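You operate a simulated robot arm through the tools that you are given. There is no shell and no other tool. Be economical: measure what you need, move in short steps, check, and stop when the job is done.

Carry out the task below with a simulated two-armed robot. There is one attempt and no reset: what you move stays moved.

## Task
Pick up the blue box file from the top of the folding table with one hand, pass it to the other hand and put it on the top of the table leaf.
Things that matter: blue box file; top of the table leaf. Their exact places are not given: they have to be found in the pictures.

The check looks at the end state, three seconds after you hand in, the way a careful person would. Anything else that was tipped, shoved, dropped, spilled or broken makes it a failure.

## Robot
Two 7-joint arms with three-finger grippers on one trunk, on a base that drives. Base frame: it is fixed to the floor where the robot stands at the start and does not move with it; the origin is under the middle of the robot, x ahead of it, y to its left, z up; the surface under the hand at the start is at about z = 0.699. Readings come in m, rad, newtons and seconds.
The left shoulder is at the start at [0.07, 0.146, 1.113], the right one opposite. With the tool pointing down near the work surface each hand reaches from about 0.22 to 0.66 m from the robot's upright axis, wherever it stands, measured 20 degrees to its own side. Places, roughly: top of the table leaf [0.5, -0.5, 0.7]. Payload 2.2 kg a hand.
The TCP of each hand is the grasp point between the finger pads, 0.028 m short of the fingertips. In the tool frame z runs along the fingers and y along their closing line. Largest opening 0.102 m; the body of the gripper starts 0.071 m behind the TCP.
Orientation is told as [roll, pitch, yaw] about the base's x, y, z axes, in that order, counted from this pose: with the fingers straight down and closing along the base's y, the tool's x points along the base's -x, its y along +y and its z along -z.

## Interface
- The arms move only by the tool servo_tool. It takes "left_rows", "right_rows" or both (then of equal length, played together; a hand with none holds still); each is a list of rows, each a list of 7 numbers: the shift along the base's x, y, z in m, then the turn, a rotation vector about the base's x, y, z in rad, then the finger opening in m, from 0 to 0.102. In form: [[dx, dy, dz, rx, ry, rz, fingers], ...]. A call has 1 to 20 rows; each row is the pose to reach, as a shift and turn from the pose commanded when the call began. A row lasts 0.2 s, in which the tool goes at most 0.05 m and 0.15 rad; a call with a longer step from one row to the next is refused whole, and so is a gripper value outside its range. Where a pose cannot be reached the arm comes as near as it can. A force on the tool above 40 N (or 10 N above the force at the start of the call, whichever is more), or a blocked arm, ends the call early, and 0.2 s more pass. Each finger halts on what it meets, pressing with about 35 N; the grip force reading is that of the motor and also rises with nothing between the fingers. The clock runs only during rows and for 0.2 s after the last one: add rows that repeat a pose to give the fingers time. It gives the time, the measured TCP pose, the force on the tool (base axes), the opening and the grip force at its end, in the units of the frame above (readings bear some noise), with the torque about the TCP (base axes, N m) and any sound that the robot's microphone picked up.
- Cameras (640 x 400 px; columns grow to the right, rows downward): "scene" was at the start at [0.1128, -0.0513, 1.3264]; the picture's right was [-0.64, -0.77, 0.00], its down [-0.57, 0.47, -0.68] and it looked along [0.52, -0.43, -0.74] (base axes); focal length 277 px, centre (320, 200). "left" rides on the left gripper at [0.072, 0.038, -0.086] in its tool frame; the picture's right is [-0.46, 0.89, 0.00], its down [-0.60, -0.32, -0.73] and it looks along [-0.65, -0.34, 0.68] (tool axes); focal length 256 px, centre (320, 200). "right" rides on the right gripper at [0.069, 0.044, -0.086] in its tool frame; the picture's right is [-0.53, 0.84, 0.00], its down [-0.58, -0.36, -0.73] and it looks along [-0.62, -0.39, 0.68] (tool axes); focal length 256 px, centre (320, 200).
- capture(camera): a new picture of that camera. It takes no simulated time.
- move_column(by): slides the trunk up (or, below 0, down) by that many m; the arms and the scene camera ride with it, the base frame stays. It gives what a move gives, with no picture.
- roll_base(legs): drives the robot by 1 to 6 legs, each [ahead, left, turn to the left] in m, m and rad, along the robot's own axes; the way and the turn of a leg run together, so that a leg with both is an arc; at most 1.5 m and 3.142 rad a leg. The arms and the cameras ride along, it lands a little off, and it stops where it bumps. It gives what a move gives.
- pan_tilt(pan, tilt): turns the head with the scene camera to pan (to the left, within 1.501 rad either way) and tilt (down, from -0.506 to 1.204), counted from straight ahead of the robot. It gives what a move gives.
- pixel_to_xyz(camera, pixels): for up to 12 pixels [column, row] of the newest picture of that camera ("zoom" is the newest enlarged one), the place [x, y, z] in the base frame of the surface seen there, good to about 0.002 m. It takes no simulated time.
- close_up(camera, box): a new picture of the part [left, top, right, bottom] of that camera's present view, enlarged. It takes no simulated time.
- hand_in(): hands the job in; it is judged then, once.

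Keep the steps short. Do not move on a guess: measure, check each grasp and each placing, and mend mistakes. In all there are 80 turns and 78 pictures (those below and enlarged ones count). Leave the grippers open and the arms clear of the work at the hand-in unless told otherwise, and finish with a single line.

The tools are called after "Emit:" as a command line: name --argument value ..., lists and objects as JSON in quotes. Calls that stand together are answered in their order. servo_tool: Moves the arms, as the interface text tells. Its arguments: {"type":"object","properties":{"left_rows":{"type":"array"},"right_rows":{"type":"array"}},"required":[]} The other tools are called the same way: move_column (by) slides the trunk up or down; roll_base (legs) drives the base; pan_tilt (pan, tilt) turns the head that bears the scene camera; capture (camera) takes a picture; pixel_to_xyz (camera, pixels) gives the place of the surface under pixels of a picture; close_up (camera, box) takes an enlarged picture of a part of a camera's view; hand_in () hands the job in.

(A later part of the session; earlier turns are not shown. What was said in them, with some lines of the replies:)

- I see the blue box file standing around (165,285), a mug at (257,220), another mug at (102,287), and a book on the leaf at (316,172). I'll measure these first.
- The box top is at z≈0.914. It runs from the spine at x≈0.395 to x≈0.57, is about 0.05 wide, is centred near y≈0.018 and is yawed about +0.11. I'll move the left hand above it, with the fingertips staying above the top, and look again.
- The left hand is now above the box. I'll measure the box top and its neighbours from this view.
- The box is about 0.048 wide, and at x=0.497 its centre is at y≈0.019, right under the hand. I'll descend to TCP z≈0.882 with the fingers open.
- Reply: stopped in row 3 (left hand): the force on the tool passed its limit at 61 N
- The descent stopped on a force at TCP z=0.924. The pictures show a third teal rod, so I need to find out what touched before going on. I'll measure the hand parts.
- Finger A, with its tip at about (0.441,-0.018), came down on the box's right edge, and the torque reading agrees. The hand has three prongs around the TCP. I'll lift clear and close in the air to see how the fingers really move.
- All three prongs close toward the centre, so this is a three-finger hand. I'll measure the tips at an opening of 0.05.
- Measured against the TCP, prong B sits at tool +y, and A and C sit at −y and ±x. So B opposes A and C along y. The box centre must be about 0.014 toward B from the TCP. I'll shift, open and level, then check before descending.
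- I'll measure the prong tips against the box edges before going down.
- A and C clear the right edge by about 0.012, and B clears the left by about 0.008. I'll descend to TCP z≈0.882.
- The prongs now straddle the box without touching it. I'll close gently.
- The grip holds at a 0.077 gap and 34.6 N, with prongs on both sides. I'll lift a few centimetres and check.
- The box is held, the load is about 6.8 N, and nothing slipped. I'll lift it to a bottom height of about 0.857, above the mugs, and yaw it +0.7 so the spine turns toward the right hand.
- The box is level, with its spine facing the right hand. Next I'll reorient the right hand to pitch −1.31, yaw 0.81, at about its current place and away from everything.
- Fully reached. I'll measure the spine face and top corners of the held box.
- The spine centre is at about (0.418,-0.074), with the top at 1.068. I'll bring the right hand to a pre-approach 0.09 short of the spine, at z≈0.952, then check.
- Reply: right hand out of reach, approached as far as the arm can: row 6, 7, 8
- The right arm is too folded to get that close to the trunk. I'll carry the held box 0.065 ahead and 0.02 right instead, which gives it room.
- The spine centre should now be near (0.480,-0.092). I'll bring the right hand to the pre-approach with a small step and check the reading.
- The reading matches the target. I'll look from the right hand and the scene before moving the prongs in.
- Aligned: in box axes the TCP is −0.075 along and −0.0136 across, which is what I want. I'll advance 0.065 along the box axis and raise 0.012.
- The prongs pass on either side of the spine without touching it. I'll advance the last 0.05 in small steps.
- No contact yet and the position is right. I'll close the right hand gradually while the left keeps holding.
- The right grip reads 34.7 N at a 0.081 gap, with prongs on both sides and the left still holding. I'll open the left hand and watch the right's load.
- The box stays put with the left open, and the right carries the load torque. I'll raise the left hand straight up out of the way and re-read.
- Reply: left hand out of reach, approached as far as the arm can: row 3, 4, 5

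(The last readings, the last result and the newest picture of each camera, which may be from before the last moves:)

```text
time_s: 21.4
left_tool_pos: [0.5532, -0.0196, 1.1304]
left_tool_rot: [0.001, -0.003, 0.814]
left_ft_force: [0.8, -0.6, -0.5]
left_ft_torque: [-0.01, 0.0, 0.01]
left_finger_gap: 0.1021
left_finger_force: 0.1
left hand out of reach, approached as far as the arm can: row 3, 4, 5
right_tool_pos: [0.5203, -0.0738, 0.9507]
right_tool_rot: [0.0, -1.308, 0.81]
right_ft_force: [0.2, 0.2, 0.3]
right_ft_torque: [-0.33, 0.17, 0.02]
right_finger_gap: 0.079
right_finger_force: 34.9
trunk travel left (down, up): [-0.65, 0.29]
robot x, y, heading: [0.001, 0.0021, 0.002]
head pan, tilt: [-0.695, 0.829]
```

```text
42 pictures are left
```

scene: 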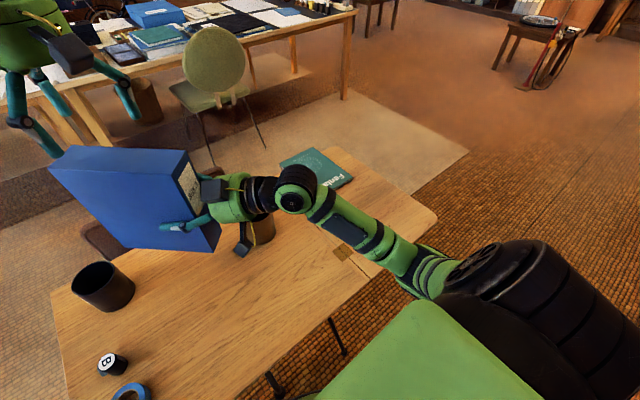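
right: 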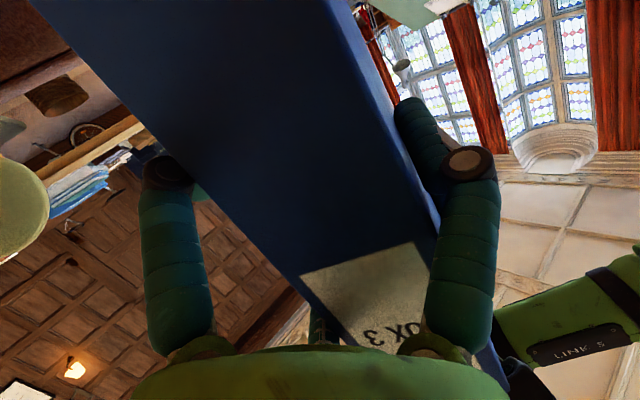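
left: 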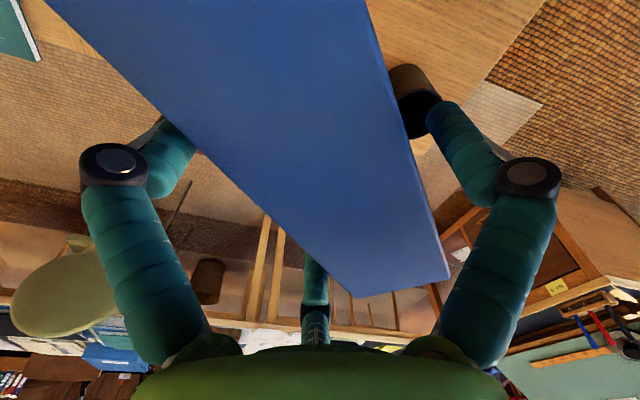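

The right hand holds the box alone. I'll pull the left hand back to the left and carry the box right at this height toward the free part of the leaf, aiming for a box centre near (0.42,-0.49).

Emit:
servo_tool --left_rows '[[-0.01, 0.035, 0, 0, 0, 0, 0.102], [-0.03, 0.07, 0, 0, 0, 0, 0.102], [-0.05, 0.105, 0, 0, 0, 0, 0.102], [-0.07, 0.14, 0, 0, 0, 0, 0.102], [-0.08, 0.18, 0, 0, 0, 0, 0.102], [-0.08, 0.18, 0, 0, 0, 0, 0.102], [-0.08, 0.18, 0, 0, 0, 0, 0.102], [-0.08, 0.18, 0, 0, 0, 0, 0.102]]' --right_rows '[[0, 0, 0, 0, 0, 0, 0.04], [-0.002, -0.02, 0, 0, 0, 0, 0.04], [-0.004, -0.05, 0, 0, 0, 0, 0.04], [-0.008, -0.085, 0, 0, 0, 0, 0.04], [-0.012, -0.12, 0, 0, 0, 0, 0.04], [-0.02, -0.155, 0, 0, 0, 0, 0.04], [-0.025, -0.18, 0, 0, 0, 0, 0.04], [-0.025, -0.18, 0, 0, 0, 0, 0.04]]'

Emit:
capture --camera "scene"

```text
time_s: 23.2
left_tool_pos: [0.4733, 0.1603, 1.1288]
left_tool_rot: [-0.001, -0.002, 0.814]
left_ft_force: [-0.4, -0.6, 0.5]
left_ft_torque: [0.0, -0.01, 0.01]
left_finger_gap: 0.1019
left_finger_force: 0.1
right_tool_pos: [0.4927, -0.2529, 0.9518]
right_tool_rot: [-0.005, -1.31, 0.813]
right_ft_force: [-0.1, 1.1, -0.6]
right_ft_torque: [-0.3, 0.2, 0.0]
right_finger_gap: 0.0785
right_finger_force: 34.6
trunk travel left (down, up): [-0.65, 0.29]
robot x, y, heading: [0.001, 0.002, -0.001]
head pan, tilt: [-0.695, 0.829]
```

```text
41 pictures are left
```

scene: 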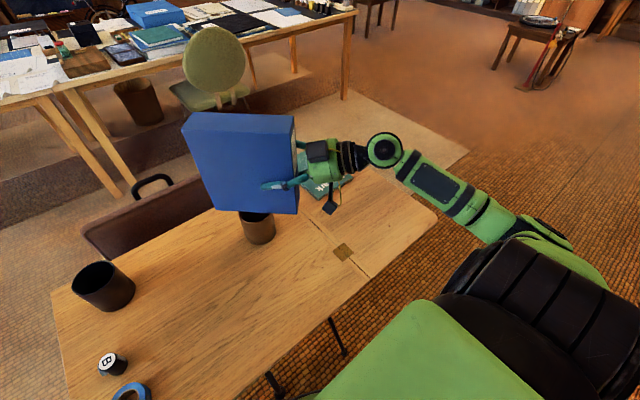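

The box is steady and above the mug. I'll carry it on to above the leaf at the same height.

Emit:
servo_tool --right_rows '[[-0.013, -0.04, 0, 0, 0, 0, 0.04], [-0.026, -0.08, 0, 0, 0, 0, 0.04], [-0.04, -0.12, 0, 0, 0, 0, 0.04], [-0.053, -0.16, 0, 0, 0, 0, 0.04], [-0.067, -0.2, 0, 0, 0, 0, 0.04], [-0.08, -0.24, 0, 0, 0, 0, 0.04], [-0.093, -0.279, 0, 0, 0, 0, 0.04], [-0.093, -0.279, 0, 0, 0, 0, 0.04]]'

Emit:
capture --camera "scene"

```text
time_s: 25.0
left_tool_pos: [0.4729, 0.1616, 1.1286]
left_tool_rot: [0.0, -0.002, 0.811]
left_ft_force: [-0.1, 0.5, -0.2]
left_ft_torque: [0.0, 0.01, 0.03]
left_finger_gap: 0.102
left_finger_force: 0.1
right_tool_pos: [0.3998, -0.5292, 0.9517]
right_tool_rot: [-0.002, -1.309, 0.813]
right_ft_force: [-0.4, 0.7, -0.1]
right_ft_torque: [-0.32, 0.22, 0.0]
right_finger_gap: 0.0784
right_finger_force: 35.3
trunk travel left (down, up): [-0.65, 0.29]
robot x, y, heading: [0.0007, 0.0036, -0.003]
head pan, tilt: [-0.695, 0.829]
```

```text
40 pictures are left
```

scene: 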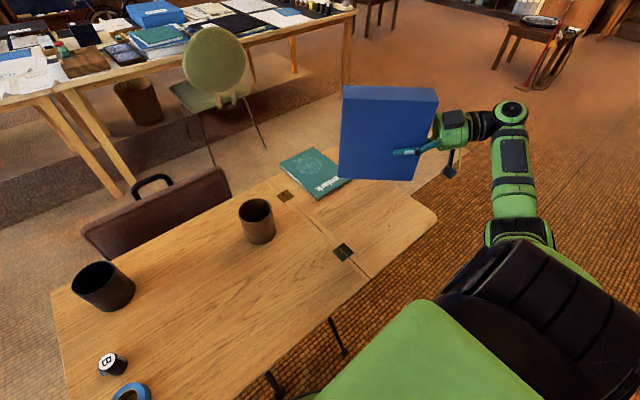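

I'll measure the box corners for level and footprint, and the leaf surface and edges.

Emit:
pixel_to_xyz --camera "scene" --pixels '[[345, 88], [345, 99], [434, 103], [436, 92], [341, 175], [412, 179], [435, 215], [425, 200], [410, 195], [400, 240], [380, 200], [348, 185]]'

Emit:
close_up --camera "scene" --box '[260, 70, 500, 220]'

```text
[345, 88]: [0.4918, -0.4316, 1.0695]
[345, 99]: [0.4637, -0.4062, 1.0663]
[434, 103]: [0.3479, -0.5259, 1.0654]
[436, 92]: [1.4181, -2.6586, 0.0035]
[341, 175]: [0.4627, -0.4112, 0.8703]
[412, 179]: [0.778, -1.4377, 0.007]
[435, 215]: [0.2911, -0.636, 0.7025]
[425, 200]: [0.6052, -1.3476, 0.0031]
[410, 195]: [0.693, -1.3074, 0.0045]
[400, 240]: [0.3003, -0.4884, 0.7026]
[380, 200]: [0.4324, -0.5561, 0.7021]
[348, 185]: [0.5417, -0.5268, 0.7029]
```

```text
2.67 times, centred on (380, 145) of scene
```

zoom: 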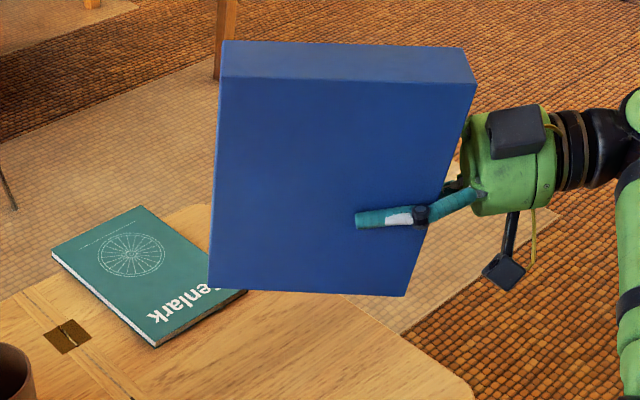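

The box is level (top 1.066 at both ends). Its footprint is x 0.35–0.50, y −0.41 to −0.56, fully on the leaf and about 0.05 clear of the book. I'll descend 0.14, leaving about 0.013.

Emit:
servo_tool --right_rows '[[0, 0, -0.03, 0, 0, 0, 0.04], [0, 0, -0.06, 0, 0, 0, 0.04], [0, 0, -0.09, 0, 0, 0, 0.04], [0, 0, -0.12, 0, 0, 0, 0.04], [0, 0, -0.14, 0, 0, 0, 0.04], [0, 0, -0.14, 0, 0, 0, 0.04]]'

Emit:
close_up --camera "scene" --box '[260, 90, 500, 240]'

```text
time_s: 26.4
left_tool_pos: [0.4736, 0.1608, 1.1296]
left_tool_rot: [0.001, -0.002, 0.813]
left_ft_force: [-0.4, 0.1, 0.0]
left_ft_torque: [0.03, -0.03, -0.01]
left_finger_gap: 0.1019
left_finger_force: 0.0
right_tool_pos: [0.4004, -0.5303, 0.8124]
right_tool_rot: [0.0, -1.309, 0.811]
right_ft_force: [0.1, -0.8, -0.6]
right_ft_torque: [-0.3, 0.2, 0.01]
right_finger_gap: 0.0783
right_finger_force: 35.0
trunk travel left (down, up): [-0.65, 0.29]
robot x, y, heading: [-0.0011, -0.0006, 0.001]
head pan, tilt: [-0.695, 0.829]
```

```text
2.67 times, centred on (380, 165) of scene
```

zoom: 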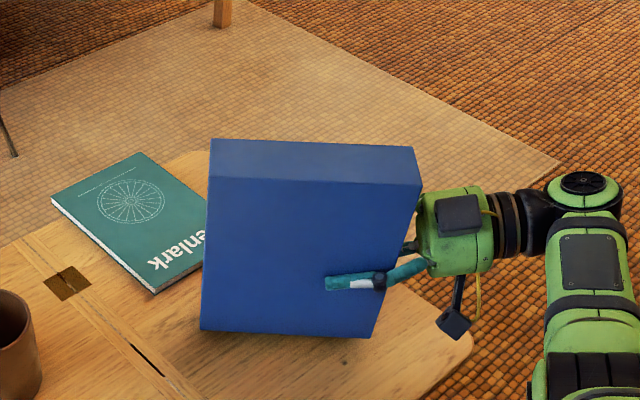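

I'll check the remaining gap under the box and under the hand camera at zoom (455,325).

Emit:
pixel_to_xyz --camera "zoom" --pixels '[[206, 326], [368, 333], [455, 325], [452, 335], [300, 360], [440, 345], [212, 178], [412, 186]]'

```text
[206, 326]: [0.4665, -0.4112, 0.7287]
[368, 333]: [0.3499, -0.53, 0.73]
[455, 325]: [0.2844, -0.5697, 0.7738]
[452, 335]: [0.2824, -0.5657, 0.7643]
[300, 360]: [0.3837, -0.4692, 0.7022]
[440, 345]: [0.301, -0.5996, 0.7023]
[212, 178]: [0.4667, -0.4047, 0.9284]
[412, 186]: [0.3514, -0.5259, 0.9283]
```

Top is at 0.928, so the bottom is about 0.716. The camera clears by about 0.06. I'll lower in 2–3 mm steps until contact.

Emit:
servo_tool --right_rows '[[0, 0, -0.005, 0, 0, 0, 0.04], [0, 0, -0.008, 0, 0, 0, 0.04], [0, 0, -0.01, 0, 0, 0, 0.04], [0, 0, -0.012, 0, 0, 0, 0.04], [0, 0, -0.012, 0, 0, 0, 0.04]]'

```text
time_s: 27.6
left_tool_pos: [0.4729, 0.1596, 1.1296]
left_tool_rot: [-0.001, -0.002, 0.813]
left_ft_force: [-0.8, -0.3, -0.4]
left_ft_torque: [0.01, 0.0, -0.01]
left_finger_gap: 0.1019
left_finger_force: 0.0
right_tool_pos: [0.4, -0.5322, 0.799]
right_tool_rot: [0.001, -1.309, 0.812]
right_ft_force: [0.2, 0.8, -0.5]
right_ft_torque: [-0.31, 0.19, -0.02]
right_finger_gap: 0.0781
right_finger_force: 35.2
trunk travel left (down, up): [-0.65, 0.29]
robot x, y, heading: [0.0001, 0.0005, -0.005]
head pan, tilt: [-0.695, 0.829]
```

No contact yet. I'll go on in 1.5 mm steps.

Emit:
servo_tool --right_rows '[[0, 0, -0.0015, 0, 0, 0, 0.04], [0, 0, -0.003, 0, 0, 0, 0.04], [0, 0, -0.004, 0, 0, 0, 0.04], [0, 0, -0.004, 0, 0, 0, 0.04]]'

Emit:
close_up --camera "scene" --box '[300, 120, 460, 220]'

```text
time_s: 28.6
left_tool_pos: [0.4726, 0.1608, 1.1302]
left_tool_rot: [0.001, -0.003, 0.813]
left_ft_force: [0.3, 0.1, 0.5]
left_ft_torque: [0.01, -0.01, 0.0]
left_finger_gap: 0.1023
left_finger_force: 0.1
right_tool_pos: [0.4008, -0.5328, 0.7963]
right_tool_rot: [0.001, -1.31, 0.809]
right_ft_force: [0.1, 0.2, -0.5]
right_ft_torque: [-0.34, 0.19, 0.01]
right_finger_gap: 0.0784
right_finger_force: 35.5
trunk travel left (down, up): [-0.65, 0.29]
robot x, y, heading: [-0.0011, -0.0003, 0.001]
head pan, tilt: [-0.695, 0.829]
```

```text
4.00 times, centred on (380, 170) of scene
```

zoom: 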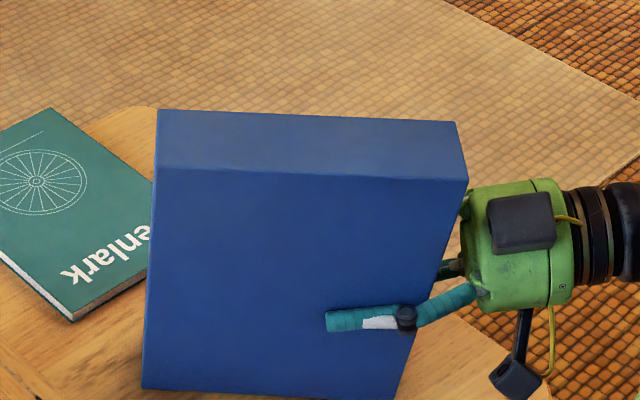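

The torque is unchanged, so it's still hanging. I'll check the top height and step 3 mm more.

Emit:
pixel_to_xyz --camera "zoom" --pixels '[[170, 160], [440, 170], [300, 150], [160, 130], [450, 140]]'

Emit:
servo_tool --right_rows '[[0, 0, -0.001, 0, 0, 0, 0.04], [0, 0, -0.002, 0, 0, 0, 0.04], [0, 0, -0.003, 0, 0, 0, 0.04], [0, 0, -0.003, 0, 0, 0, 0.04]]'

```text
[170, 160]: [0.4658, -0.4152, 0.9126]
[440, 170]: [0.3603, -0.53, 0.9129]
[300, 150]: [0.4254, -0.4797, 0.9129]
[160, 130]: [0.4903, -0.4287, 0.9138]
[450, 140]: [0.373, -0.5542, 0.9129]
```

```text
time_s: 29.6
left_tool_pos: [0.4724, 0.1624, 1.1296]
left_tool_rot: [-0.003, -0.001, 0.812]
left_ft_force: [-0.2, -0.2, -1.1]
left_ft_torque: [0.01, 0.01, -0.01]
left_finger_gap: 0.1019
left_finger_force: 0.1
right_tool_pos: [0.4001, -0.532, 0.7945]
right_tool_rot: [-0.021, -1.313, 0.831]
right_ft_force: [-1.9, -1.9, 5.9]
right_ft_torque: [0.14, 0.45, 0.48]
right_finger_gap: 0.0785
right_finger_force: 35.4
trunk travel left (down, up): [-0.65, 0.29]
robot x, y, heading: [0.0045, 0.0014, -0.002]
head pan, tilt: [-0.695, 0.829]
```

Contact: 5.9 N upward, and the torque has changed. The box is level at its original top height, so I'll open the right hand slowly.

Emit:
servo_tool --right_rows '[[0, 0, 0, 0, 0, 0, 0.075], [0, 0, 0, 0, 0, 0, 0.08], [0, 0, 0, 0, 0, 0, 0.085], [0, 0, 0, 0, 0, 0, 0.092], [0, 0, 0, 0, 0, 0, 0.102], [0, 0, 0, 0, 0, 0, 0.102]]'

Emit:
capture --camera "right"

Emit:
close_up --camera "scene" --box '[280, 100, 480, 225]'

```text
time_s: 31.0
left_tool_pos: [0.4729, 0.1609, 1.129]
left_tool_rot: [0.0, -0.003, 0.813]
left_ft_force: [-1.0, 0.5, 0.5]
left_ft_torque: [-0.02, -0.03, -0.01]
left_finger_gap: 0.1019
left_finger_force: 0.1
right_tool_pos: [0.4004, -0.532, 0.7926]
right_tool_rot: [-0.004, -1.312, 0.815]
right_ft_force: [0.8, -0.8, 0.6]
right_ft_torque: [0.02, 0.02, -0.04]
right_finger_gap: 0.102
right_finger_force: 0.0
trunk travel left (down, up): [-0.65, 0.29]
robot x, y, heading: [-0.0007, 0.0001, -0.001]
head pan, tilt: [-0.695, 0.829]
```

```text
36 pictures are left
```

right: 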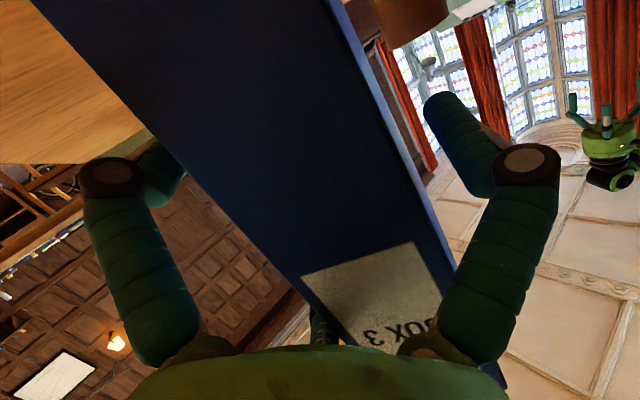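

```text
3.20 times, centred on (380, 162) of scene
```

zoom: 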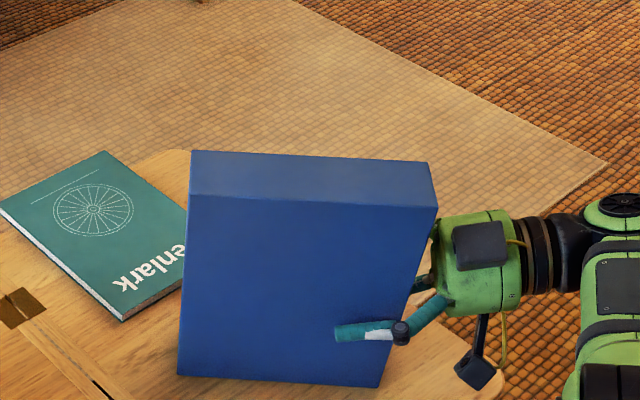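

Released and standing. I'll back the right hand straight out along the box axis.

Emit:
servo_tool --right_rows '[[-0.0103, -0.0109, 0, 0, 0, 0, 0.102], [-0.0206, -0.0218, 0, 0, 0, 0, 0.102], [-0.0344, -0.0364, 0, 0, 0, 0, 0.102], [-0.0515, -0.0545, 0, 0, 0, 0, 0.102], [-0.0687, -0.0727, 0, 0, 0, 0, 0.102], [-0.0893, -0.0945, 0, 0, 0, 0, 0.102], [-0.11, -0.116, 0.01, 0, 0, 0, 0.102], [-0.11, -0.116, 0.04, 0, 0, 0, 0.102], [-0.11, -0.116, 0.04, 0, 0, 0, 0.102]]'

Emit:
capture --camera "scene"

```text
time_s: 33.0
left_tool_pos: [0.4734, 0.1605, 1.1286]
left_tool_rot: [-0.002, -0.002, 0.812]
left_ft_force: [0.4, -1.3, 0.9]
left_ft_torque: [0.02, 0.02, -0.03]
left_finger_gap: 0.1023
left_finger_force: 0.1
right_tool_pos: [0.29, -0.5987, 0.8413]
right_tool_rot: [-0.004, -1.31, 0.816]
right_ft_force: [-0.8, -0.3, 0.1]
right_ft_torque: [-0.04, 0.01, -0.03]
right_finger_gap: 0.1018
right_finger_force: 0.0
right hand out of reach, approached as far as the arm can: row 3, 4, 5, 6, 7, 8, 9
trunk travel left (down, up): [-0.65, 0.29]
robot x, y, heading: [-0.0032, 0.0013, 0.006]
head pan, tilt: [-0.695, 0.829]
```

```text
34 pictures are left
```

scene: 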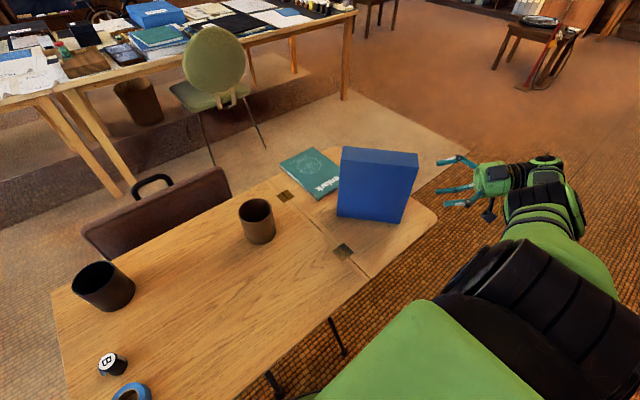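

The hand is clear, though the reach limit bent its path a little. I'll check that the box and book are where they should be.

Emit:
close_up --camera "scene" --box '[260, 120, 500, 270]'

Emit:
pixel_to_xyz --camera "scene" --pixels '[[344, 149], [343, 160], [410, 168], [415, 155], [338, 214], [398, 221], [280, 163], [318, 198], [440, 190]]'

```text
2.67 times, centred on (380, 195) of scene
```

zoom: 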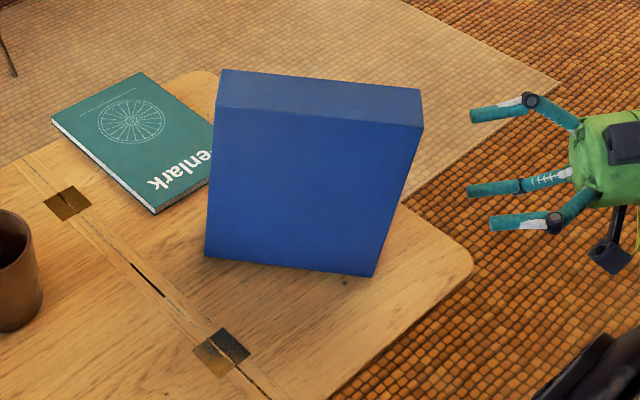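

```text
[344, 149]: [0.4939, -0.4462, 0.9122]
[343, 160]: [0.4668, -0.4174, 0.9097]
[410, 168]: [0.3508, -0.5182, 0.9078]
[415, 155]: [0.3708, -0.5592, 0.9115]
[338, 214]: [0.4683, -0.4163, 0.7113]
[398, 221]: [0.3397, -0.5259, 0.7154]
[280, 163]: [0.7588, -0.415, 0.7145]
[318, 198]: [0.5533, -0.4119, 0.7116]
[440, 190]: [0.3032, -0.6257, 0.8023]
```

The box stands upright on the leaf (top 0.91, base 0.70), and the book and mugs are unmoved. Both grippers are open and clear, so I'm handing in.

Emit:
hand_in

```text
The job is handed in.
```

The blue box file was picked up with the left hand, passed to the right hand in the air, and now stands upright on the table leaf with nothing else moved.
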